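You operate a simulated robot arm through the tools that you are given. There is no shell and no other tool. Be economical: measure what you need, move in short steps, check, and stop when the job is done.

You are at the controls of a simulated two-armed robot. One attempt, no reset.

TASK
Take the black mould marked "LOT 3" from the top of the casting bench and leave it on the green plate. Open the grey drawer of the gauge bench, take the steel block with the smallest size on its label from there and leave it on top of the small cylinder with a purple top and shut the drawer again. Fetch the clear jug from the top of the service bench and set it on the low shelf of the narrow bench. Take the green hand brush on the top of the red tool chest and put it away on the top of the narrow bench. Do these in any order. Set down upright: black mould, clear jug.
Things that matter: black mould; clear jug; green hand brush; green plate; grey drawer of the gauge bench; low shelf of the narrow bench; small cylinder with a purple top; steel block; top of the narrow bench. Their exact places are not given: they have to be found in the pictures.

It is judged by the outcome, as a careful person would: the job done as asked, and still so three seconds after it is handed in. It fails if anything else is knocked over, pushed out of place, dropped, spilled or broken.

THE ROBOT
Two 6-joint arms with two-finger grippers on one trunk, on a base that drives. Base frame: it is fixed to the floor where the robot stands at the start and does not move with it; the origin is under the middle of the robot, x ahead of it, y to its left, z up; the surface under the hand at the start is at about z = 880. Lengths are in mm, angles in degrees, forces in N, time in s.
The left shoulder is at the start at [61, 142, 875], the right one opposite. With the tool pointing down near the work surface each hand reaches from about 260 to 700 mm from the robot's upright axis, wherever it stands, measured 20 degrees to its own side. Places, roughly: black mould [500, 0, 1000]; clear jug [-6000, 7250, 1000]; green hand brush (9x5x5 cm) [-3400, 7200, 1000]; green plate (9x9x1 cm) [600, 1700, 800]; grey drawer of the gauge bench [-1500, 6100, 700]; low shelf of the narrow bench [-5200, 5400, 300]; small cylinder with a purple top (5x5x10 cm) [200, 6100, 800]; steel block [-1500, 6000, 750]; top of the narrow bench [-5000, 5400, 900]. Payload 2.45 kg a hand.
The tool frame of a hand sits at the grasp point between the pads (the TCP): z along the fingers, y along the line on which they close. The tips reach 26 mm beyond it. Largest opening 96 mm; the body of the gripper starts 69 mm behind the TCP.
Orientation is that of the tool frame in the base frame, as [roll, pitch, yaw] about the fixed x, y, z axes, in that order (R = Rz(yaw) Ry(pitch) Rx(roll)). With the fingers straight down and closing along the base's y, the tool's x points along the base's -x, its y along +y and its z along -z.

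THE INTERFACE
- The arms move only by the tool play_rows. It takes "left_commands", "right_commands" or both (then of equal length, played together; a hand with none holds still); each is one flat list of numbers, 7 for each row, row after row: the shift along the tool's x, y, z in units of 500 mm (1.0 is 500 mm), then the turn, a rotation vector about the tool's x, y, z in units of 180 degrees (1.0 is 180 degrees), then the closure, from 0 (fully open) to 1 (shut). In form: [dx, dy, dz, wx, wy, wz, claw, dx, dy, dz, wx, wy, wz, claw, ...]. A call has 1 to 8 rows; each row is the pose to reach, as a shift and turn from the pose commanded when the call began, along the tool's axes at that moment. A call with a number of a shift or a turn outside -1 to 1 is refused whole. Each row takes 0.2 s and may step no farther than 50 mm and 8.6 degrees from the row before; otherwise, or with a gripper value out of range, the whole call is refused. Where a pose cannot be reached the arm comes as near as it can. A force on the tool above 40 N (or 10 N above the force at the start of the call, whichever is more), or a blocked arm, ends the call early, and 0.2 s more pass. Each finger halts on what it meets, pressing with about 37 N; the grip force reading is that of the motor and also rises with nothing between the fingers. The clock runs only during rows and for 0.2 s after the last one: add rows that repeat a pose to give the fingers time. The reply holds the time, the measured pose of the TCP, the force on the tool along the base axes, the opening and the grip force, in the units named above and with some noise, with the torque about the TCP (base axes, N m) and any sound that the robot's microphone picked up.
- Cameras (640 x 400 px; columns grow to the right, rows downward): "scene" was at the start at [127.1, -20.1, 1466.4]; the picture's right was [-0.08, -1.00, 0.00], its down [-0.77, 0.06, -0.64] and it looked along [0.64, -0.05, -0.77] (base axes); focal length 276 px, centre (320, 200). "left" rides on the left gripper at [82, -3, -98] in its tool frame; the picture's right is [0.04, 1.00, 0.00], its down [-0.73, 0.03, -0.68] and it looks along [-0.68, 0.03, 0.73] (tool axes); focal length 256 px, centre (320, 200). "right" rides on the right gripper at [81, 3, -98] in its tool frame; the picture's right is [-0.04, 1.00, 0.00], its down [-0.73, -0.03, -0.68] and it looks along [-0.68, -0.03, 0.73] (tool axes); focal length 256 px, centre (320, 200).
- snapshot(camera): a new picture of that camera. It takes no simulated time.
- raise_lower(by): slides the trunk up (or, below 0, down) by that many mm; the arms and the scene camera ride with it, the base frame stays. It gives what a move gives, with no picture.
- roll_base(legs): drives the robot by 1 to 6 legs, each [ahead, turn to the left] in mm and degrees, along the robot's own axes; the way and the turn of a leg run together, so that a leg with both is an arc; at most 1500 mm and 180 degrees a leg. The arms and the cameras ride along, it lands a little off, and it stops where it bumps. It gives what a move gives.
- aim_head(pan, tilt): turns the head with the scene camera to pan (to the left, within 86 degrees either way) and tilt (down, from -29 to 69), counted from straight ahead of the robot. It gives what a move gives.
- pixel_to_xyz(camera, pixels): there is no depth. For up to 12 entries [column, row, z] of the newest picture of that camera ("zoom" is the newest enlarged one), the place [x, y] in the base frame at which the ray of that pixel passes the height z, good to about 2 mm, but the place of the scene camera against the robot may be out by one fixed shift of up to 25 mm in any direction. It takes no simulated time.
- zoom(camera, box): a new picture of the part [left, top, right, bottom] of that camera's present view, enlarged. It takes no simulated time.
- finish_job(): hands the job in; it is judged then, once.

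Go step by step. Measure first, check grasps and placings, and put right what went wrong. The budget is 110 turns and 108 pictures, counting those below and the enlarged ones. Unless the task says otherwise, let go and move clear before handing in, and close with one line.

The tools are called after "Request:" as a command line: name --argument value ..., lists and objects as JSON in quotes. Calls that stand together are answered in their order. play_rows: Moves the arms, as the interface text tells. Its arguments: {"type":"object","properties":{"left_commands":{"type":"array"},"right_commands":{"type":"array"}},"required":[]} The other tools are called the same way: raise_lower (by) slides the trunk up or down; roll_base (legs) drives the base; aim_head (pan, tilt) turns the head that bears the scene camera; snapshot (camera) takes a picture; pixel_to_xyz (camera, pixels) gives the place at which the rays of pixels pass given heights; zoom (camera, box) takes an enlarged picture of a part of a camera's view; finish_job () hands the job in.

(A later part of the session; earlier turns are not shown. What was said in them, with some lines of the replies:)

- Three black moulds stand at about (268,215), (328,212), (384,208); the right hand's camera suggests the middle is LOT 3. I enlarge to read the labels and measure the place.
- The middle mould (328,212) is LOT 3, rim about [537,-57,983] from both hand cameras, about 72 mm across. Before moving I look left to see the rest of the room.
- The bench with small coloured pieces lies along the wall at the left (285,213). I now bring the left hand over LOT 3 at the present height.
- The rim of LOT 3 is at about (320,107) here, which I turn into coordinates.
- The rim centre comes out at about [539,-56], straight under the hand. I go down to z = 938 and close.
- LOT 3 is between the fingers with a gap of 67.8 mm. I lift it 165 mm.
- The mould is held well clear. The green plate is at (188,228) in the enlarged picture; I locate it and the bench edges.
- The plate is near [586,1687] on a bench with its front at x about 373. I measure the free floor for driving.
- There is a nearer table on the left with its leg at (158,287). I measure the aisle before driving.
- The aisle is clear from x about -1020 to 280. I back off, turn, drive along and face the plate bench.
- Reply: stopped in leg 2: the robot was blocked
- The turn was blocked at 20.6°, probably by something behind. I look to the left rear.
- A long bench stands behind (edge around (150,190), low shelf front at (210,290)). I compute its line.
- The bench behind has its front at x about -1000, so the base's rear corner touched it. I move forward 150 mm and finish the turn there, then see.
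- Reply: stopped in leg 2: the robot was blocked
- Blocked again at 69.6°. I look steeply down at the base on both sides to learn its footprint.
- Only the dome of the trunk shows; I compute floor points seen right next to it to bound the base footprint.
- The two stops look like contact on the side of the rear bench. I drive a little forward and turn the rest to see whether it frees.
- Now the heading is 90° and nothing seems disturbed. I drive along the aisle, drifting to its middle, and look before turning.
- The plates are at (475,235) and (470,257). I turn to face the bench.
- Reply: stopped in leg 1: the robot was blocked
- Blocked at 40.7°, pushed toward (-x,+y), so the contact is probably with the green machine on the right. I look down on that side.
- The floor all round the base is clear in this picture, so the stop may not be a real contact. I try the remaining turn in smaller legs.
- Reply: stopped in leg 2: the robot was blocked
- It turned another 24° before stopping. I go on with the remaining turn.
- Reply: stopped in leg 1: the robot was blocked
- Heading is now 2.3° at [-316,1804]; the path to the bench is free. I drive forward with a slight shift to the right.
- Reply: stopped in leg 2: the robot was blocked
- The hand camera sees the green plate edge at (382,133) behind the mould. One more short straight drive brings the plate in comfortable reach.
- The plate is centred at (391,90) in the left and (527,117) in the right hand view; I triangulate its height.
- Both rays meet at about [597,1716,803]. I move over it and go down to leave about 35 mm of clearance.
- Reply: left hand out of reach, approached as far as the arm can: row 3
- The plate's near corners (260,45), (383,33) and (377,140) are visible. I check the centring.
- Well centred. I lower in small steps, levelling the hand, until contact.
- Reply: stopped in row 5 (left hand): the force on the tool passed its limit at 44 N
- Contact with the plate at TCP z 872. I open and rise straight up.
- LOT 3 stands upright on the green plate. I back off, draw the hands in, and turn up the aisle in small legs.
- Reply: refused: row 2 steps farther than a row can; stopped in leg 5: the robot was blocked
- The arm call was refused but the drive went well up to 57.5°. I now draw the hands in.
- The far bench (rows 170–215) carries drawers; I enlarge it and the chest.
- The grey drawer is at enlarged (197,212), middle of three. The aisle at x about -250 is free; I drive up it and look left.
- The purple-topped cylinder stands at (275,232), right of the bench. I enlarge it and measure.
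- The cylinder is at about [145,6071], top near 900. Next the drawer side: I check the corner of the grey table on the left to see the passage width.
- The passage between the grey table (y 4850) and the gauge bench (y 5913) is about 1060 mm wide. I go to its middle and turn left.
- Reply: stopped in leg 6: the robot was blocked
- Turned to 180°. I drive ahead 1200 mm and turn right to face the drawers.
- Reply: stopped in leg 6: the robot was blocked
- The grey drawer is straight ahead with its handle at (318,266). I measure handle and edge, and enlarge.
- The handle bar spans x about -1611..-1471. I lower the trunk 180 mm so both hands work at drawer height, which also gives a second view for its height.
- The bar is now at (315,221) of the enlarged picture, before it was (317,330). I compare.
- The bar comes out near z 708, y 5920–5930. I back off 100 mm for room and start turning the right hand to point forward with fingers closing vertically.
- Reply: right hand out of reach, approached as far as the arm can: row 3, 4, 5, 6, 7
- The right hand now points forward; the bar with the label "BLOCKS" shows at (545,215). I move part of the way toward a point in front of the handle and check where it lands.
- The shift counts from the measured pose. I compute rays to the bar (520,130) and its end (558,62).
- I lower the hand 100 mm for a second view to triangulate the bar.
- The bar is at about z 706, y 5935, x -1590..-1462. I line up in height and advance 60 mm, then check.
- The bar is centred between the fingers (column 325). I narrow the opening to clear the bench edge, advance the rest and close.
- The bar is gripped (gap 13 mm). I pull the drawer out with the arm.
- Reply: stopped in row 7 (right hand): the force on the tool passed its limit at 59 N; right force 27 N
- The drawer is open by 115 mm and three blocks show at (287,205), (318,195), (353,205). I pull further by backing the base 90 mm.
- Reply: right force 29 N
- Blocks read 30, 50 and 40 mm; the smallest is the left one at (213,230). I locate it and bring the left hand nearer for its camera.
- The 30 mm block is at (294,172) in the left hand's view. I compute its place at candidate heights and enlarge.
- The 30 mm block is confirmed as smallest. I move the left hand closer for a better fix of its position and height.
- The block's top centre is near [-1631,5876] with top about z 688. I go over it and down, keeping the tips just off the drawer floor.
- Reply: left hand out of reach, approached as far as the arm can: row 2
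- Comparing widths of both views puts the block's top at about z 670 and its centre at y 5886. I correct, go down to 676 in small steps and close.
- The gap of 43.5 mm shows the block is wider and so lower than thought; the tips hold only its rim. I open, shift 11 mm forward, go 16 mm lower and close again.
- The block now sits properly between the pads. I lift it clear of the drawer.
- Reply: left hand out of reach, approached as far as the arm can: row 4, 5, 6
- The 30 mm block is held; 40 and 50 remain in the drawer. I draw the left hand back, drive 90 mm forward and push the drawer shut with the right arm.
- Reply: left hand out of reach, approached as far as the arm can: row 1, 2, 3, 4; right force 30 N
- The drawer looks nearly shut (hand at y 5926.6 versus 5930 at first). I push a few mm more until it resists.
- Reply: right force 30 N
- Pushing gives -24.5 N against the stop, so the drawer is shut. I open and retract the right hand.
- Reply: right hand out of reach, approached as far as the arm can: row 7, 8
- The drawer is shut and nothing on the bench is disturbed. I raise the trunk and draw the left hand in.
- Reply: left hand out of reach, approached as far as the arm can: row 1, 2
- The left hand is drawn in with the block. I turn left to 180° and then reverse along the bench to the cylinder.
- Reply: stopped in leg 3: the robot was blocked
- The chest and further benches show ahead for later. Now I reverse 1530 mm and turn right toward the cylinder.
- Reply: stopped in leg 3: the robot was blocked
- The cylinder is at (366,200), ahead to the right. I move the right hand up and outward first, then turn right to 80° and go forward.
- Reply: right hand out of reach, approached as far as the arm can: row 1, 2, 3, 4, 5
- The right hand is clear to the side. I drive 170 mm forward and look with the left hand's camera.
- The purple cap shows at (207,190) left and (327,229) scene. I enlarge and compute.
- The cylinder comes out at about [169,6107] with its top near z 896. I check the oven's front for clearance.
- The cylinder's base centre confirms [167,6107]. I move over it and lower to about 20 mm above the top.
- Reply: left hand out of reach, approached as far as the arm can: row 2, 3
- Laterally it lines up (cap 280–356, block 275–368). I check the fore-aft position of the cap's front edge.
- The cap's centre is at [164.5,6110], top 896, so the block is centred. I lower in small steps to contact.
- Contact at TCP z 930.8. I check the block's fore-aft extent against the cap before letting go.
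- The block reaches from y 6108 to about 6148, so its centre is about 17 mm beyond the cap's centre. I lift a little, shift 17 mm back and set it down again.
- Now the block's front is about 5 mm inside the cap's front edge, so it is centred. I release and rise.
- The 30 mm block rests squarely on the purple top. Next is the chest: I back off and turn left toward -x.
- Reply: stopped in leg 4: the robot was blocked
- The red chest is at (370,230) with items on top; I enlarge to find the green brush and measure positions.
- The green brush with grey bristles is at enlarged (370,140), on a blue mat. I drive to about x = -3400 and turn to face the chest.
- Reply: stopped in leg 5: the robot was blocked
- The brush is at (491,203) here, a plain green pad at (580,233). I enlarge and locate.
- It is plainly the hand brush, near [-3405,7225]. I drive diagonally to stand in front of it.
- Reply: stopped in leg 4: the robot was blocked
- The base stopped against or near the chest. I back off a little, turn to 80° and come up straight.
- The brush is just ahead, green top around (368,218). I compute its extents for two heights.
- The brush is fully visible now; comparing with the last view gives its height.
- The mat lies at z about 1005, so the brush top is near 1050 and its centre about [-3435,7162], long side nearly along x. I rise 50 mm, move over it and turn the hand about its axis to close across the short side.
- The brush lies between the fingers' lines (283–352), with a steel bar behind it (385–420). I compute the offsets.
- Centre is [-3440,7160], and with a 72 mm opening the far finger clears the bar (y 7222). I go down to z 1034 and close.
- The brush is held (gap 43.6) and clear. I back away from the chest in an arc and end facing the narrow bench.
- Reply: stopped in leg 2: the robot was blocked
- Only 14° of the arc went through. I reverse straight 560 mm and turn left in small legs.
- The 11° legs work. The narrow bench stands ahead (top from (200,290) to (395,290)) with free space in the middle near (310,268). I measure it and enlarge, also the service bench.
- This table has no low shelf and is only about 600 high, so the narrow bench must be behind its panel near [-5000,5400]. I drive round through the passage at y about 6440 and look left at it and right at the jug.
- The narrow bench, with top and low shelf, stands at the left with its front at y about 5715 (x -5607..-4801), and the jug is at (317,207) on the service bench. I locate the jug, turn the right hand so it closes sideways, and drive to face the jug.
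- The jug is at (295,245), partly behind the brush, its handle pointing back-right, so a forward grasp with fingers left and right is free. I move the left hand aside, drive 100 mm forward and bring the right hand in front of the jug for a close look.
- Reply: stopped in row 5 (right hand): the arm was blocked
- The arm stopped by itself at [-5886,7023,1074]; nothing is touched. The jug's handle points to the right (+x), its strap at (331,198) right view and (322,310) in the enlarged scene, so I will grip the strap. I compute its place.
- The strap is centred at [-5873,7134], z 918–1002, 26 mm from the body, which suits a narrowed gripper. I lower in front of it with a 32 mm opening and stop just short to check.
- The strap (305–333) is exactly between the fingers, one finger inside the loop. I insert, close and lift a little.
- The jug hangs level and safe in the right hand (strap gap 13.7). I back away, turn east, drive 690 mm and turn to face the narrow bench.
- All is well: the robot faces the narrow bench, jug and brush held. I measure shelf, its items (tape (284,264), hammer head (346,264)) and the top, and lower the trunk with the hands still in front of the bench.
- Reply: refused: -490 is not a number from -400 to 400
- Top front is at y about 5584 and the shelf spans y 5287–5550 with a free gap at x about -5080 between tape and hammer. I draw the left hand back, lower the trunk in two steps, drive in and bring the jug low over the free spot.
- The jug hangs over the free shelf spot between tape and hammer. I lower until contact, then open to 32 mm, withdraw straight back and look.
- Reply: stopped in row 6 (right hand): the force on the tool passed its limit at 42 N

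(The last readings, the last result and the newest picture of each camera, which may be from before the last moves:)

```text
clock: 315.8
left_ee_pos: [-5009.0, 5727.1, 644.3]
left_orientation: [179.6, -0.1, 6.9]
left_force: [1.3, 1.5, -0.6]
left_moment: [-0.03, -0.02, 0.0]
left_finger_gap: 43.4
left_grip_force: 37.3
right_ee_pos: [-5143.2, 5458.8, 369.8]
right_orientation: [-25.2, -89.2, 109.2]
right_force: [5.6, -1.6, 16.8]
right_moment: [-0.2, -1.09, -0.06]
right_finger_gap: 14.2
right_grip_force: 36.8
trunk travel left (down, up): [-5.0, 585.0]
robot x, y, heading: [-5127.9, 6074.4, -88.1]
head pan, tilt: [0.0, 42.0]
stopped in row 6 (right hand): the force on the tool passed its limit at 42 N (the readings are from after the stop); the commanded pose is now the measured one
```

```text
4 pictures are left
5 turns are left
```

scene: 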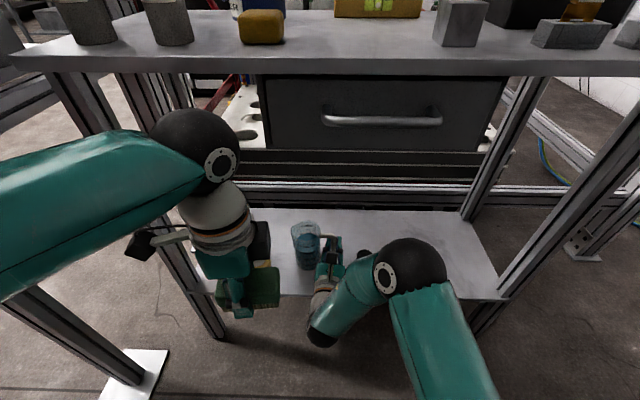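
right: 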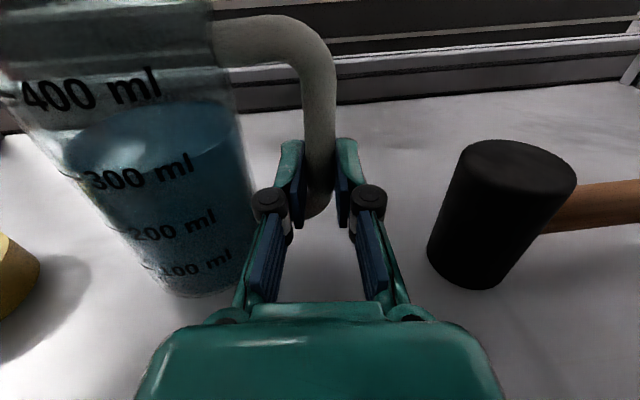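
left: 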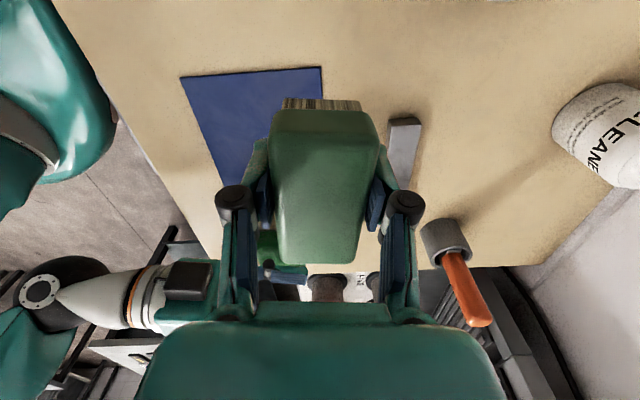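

The jug stands on the shelf (contact at TCP z 370). I open and withdraw the right hand, raise the trunk 360 mm, bring the brush over the free front strip of the bench top and look.

Request:
play_rows --right_commands '[0.004, 0, 0, 0, 0, 0, 0.667, 0.004, 0, 0, 0, 0, 0, 0.667, 0.004, 0, 0, 0, 0, 0, 0.667, 0.004, 0, -0.05, 0, 0, 0, 0.667, 0.004, 0, -0.12, 0, 0, 0, 0.667, 0.004, 0, -0.2, 0, 0, 0, 0.667, 0.004, 0, -0.27, 0, 0, 0, 0.667, 0.004, 0, -0.32, 0, 0, 0, 0.667]'

Request:
raise_lower --by 360

Request:
play_rows --left_commands '[-0.0754, -0.0093, 0, 0, 0, 0, 1, -0.1533, 0.0013, 0, 0, 0, 0, 1, -0.2293, 0.0625, 0, 0, 0, 0, 1, -0.2894, 0.1417, 0, 0, 0, 0, 1, -0.3315, 0.2212, 0, 0, 0, 0, 1, -0.3412, 0.3006, 0, 0, 0, 0, 1, -0.3502, 0.374, 0, 0, 0, 0, 1]'

Request:
snapshot --camera "scene"

Request:
snapshot --camera "left"

```text
clock: 317.8
left_ee_pos: [-5008.6, 5727.0, 643.0]
left_orientation: [179.8, -0.1, 7.0]
left_force: [0.6, -0.3, 0.1]
left_moment: [0.01, 0.0, 0.0]
left_finger_gap: 43.4
left_grip_force: 37.0
right_ee_pos: [-5178.8, 5601.2, 361.9]
right_orientation: [-151.6, -88.4, -132.2]
right_force: [-0.4, -0.1, -0.4]
right_moment: [-0.05, -0.01, -0.02]
right_finger_gap: 31.9
right_grip_force: 0.0
trunk travel left (down, up): [-5.0, 585.0]
robot x, y, heading: [-5127.3, 6070.3, -88.2]
head pan, tilt: [0.0, 42.0]
stopped in row 8 (right hand): the arm was blocked; the commanded pose is now the measured one
```

```text
clock: 321.3
left_ee_pos: [-5007.7, 5725.7, 1004.9]
left_orientation: [179.6, 0.0, 7.0]
left_force: [0.7, -0.4, -0.9]
left_moment: [-0.01, 0.0, 0.0]
left_finger_gap: 43.3
left_grip_force: 36.8
right_ee_pos: [-5178.3, 5601.5, 719.8]
right_orientation: [-161.4, -88.4, -122.1]
right_force: [0.0, -0.4, 0.2]
right_moment: [0.0, -0.02, 0.0]
right_finger_gap: 32.0
right_grip_force: 0.0
trunk travel left (down, up): [-365.0, 225.0]
robot x, y, heading: [-5124.1, 6074.4, -88.1]
head pan, tilt: [0.0, 42.0]
```

```text
clock: 322.0
left_ee_pos: [-5090.7, 5709.8, 1003.6]
left_orientation: [-178.6, -2.1, 6.5]
left_force: [2.9, 3.5, -0.5]
left_moment: [0.01, 0.03, -0.06]
left_finger_gap: 43.9
left_grip_force: 36.6
right_ee_pos: [-5179.9, 5600.6, 719.8]
right_orientation: [-162.6, -88.3, -121.3]
right_force: [0.9, -0.4, 0.1]
right_moment: [0.01, 0.02, -0.03]
right_finger_gap: 32.1
right_grip_force: 0.1
trunk travel left (down, up): [-365.0, 225.0]
robot x, y, heading: [-5129.8, 6073.3, -88.0]
head pan, tilt: [0.0, 42.0]
stopped in row 3 (left hand): the force on the tool passed its limit at 85 N (the readings are from after the stop); the commanded pose is now the measured one
```

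```text
3 pictures are left
```

scene: 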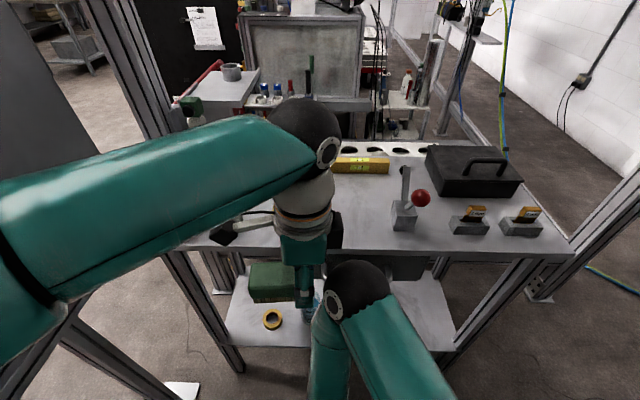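

```text
2 pictures are left
4 turns are left
```

left: 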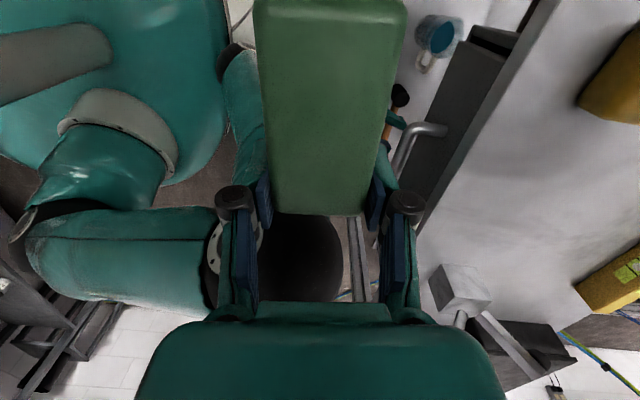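

The jug stands upright on the shelf at (435,35) in the left view, but the brush hand touched the right elbow. I shift the right arm right and down, take the left hand past it on its free side over the strip, and lower to contact.

Request:
play_rows --right_commands '[-0.03, 0.06, 0, 0, 0, 0, 0.667, -0.06, 0.12, 0, 0, 0, 0, 0.667, -0.1, 0.18, 0, 0, 0, 0, 0.667]'

Request:
play_rows --left_commands '[0.0199, 0.0023, 0, 0, 0, 0, 1, 0.0108, 0.0817, 0, 0, 0, 0, 1, -0.0022, 0.1606, 0, -0.004, -0.006, 0, 1, -0.0141, 0.2298, 0.004, -0.0078, -0.0117, 0, 1, -0.0275, 0.2947, 0.024, -0.0078, -0.0117, 0, 1, -0.0759, 0.3133, 0.036, -0.0078, -0.0117, 0, 1, -0.1183, 0.3326, 0.048, -0.0078, -0.0117, 0, 1, -0.1515, 0.359, 0.06, -0.0078, -0.0117, 0, 1]'

Request:
snapshot --camera "scene"

```text
clock: 322.8
left_ee_pos: [-5092.1, 5706.8, 1003.1]
left_orientation: [-178.7, -2.1, 6.5]
left_force: [-1.0, -0.2, -1.2]
left_moment: [0.0, 0.03, 0.0]
left_finger_gap: 43.2
left_grip_force: 37.1
right_ee_pos: [-5222.4, 5577.1, 692.2]
right_orientation: [-168.0, -87.0, -116.3]
right_force: [0.2, -0.8, 0.1]
right_moment: [-0.02, 0.01, -0.01]
right_finger_gap: 32.0
right_grip_force: 0.1
right hand out of reach, approached as far as the arm can: row 1, 2, 3
trunk travel left (down, up): [-365.0, 225.0]
robot x, y, heading: [-5129.0, 6071.6, -88.0]
head pan, tilt: [0.0, 42.0]
```

```text
clock: 324.6
left_ee_pos: [-5144.9, 5521.0, 965.9]
left_orientation: [179.9, -0.1, 6.7]
left_force: [1.1, -0.9, -1.5]
left_moment: [0.01, 0.03, -0.03]
left_finger_gap: 43.6
left_grip_force: 37.6
right_ee_pos: [-5220.3, 5576.9, 691.1]
right_orientation: [-169.4, -87.0, -115.0]
right_force: [-0.3, -0.1, 0.4]
right_moment: [0.0, 0.02, 0.0]
right_finger_gap: 32.1
right_grip_force: 0.0
trunk travel left (down, up): [-365.0, 225.0]
robot x, y, heading: [-5126.9, 6076.1, -88.3]
head pan, tilt: [0.0, 42.0]
```

```text
1 pictures are left
3 turns are left
```

scene: 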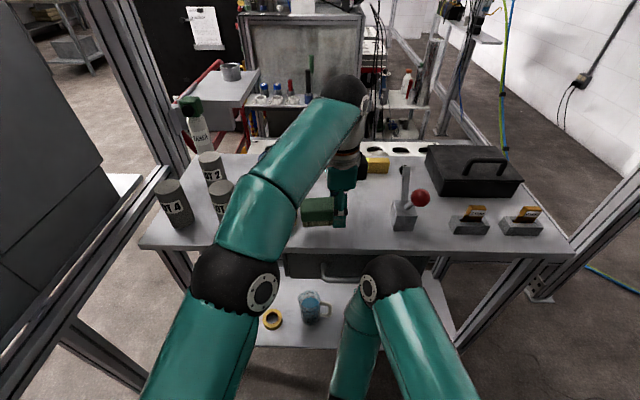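

The brush hand is over the free strip at [-5145,5521,966] and the jug stands on the shelf at (315,305). I lower to contact, release, lift with arm and trunk, back off and take the last picture.

Request:
play_rows --left_commands '[0, 0, 0.022, 0, 0, 0, 1, 0, 0, 0.042, 0, 0, 0, 1, 0, 0, 0.06, 0, 0, 0, 1, 0, 0, 0.078, 0, 0, 0, 1, 0, 0, 0.096, 0, 0, 0, 1, 0, 0, 0.116, 0, 0, 0, 1, 0, 0, 0.14, 0, 0, 0, 1, 0, 0, 0.164, 0, 0, 0, 1]'

Request:
play_rows --left_commands '[0, 0, -0.003, 0, 0, 0, 0.7, 0, 0, -0.003, 0, 0, 0, 0.3, 0, 0, -0.003, 0, 0, 0, 0.25, 0, 0, -0.003, 0, 0, 0, 0.25, 0, 0, -0.03, 0, 0, 0, 0.25, 0, 0, -0.06, 0, 0, 0, 0.25]'

Request:
raise_lower --by 90

Request:
roll_base --legs '[[-220, 0]]'

Request:
snapshot --camera "scene"

```text
clock: 325.9
left_ee_pos: [-5145.0, 5523.6, 925.1]
left_orientation: [179.2, 0.6, 6.7]
left_force: [1.7, 5.1, 10.4]
left_moment: [0.43, -0.26, 0.03]
left_finger_gap: 43.2
left_grip_force: 36.5
right_ee_pos: [-5221.8, 5578.6, 693.1]
right_orientation: [-168.0, -87.1, -116.4]
right_force: [0.2, 0.4, -0.1]
right_moment: [0.0, 0.01, 0.0]
right_finger_gap: 31.9
right_grip_force: 0.1
trunk travel left (down, up): [-365.0, 225.0]
robot x, y, heading: [-5123.2, 6074.4, -88.1]
head pan, tilt: [0.0, 42.0]
stopped in row 6 (left hand): the force on the tool passed its limit at 49 N (the readings are from after the stop); the commanded pose is now the measured one
```

```text
clock: 327.3
left_ee_pos: [-5145.1, 5522.2, 954.1]
left_orientation: [179.2, 0.6, 6.7]
left_force: [-0.1, -0.4, 0.0]
left_moment: [0.0, -0.01, 0.0]
left_finger_gap: 71.9
left_grip_force: 0.1
right_ee_pos: [-5221.7, 5578.1, 692.2]
right_orientation: [-168.9, -87.0, -115.3]
right_force: [0.2, -0.1, -0.3]
right_moment: [0.01, 0.02, -0.02]
right_finger_gap: 32.1
right_grip_force: 0.1
trunk travel left (down, up): [-365.0, 225.0]
robot x, y, heading: [-5126.8, 6075.1, -88.1]
head pan, tilt: [0.0, 42.0]
```

```text
clock: 328.2
left_ee_pos: [-5144.9, 5523.0, 1021.5]
left_orientation: [179.2, 0.6, 6.7]
left_force: [0.1, -0.3, -0.6]
left_moment: [-0.01, 0.02, 0.01]
left_finger_gap: 71.9
left_grip_force: 0.1
right_ee_pos: [-5221.7, 5579.8, 749.8]
right_orientation: [179.2, -85.1, -103.5]
right_force: [1.0, -7.2, -12.3]
right_moment: [0.45, 0.33, -0.16]
right_finger_gap: 33.1
right_grip_force: 1.0
trunk travel left (down, up): [-432.0, 158.0]
robot x, y, heading: [-5125.8, 6071.0, -88.2]
head pan, tilt: [0.0, 42.0]
stopped: the force on the tool passed its limit at 50 N (the readings are from after the stop); the commanded pose is now the measured one
```

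```text
clock: 329.9
left_ee_pos: [-5153.8, 5745.0, 1022.1]
left_orientation: [179.3, 0.7, 6.6]
left_force: [0.7, 1.3, 0.3]
left_moment: [-0.03, 0.0, 0.02]
left_finger_gap: 71.8
left_grip_force: 0.1
right_ee_pos: [-5230.4, 5801.6, 751.9]
right_orientation: [-179.6, -85.4, -104.9]
right_force: [0.3, 0.0, 0.3]
right_moment: [0.03, 0.0, 0.02]
right_finger_gap: 32.4
right_grip_force: 0.1
trunk travel left (down, up): [-432.0, 158.0]
robot x, y, heading: [-5134.4, 6294.8, -88.3]
head pan, tilt: [0.0, 42.0]
```

```text
0 pictures are left
2 turns are left
```

scene: 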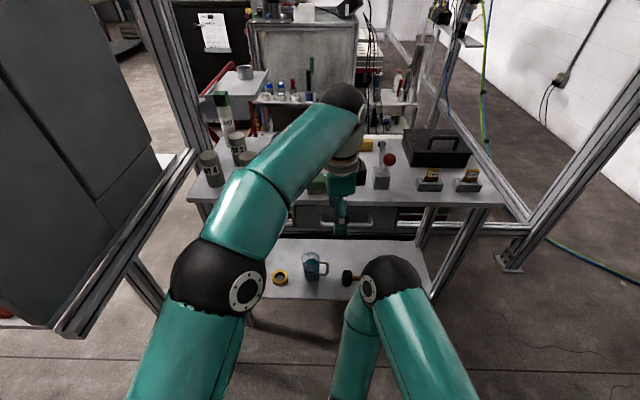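

The last picture shows the brush on the bench top at (318,183), the jug upright on the low shelf at (313,266), and both hands open and clear. The right hand pressed briefly (50 N) on something under the bench top while the trunk rose, with no visible change there. I hand the job in.

Request:
finish_job

```text
The job is handed in.
```

All four parts are done and the job is handed in: LOT 3 mould on the green plate, 30 mm block on the purple-topped cylinder with the drawer shut, jug on the low shelf, and brush on the narrow bench top.
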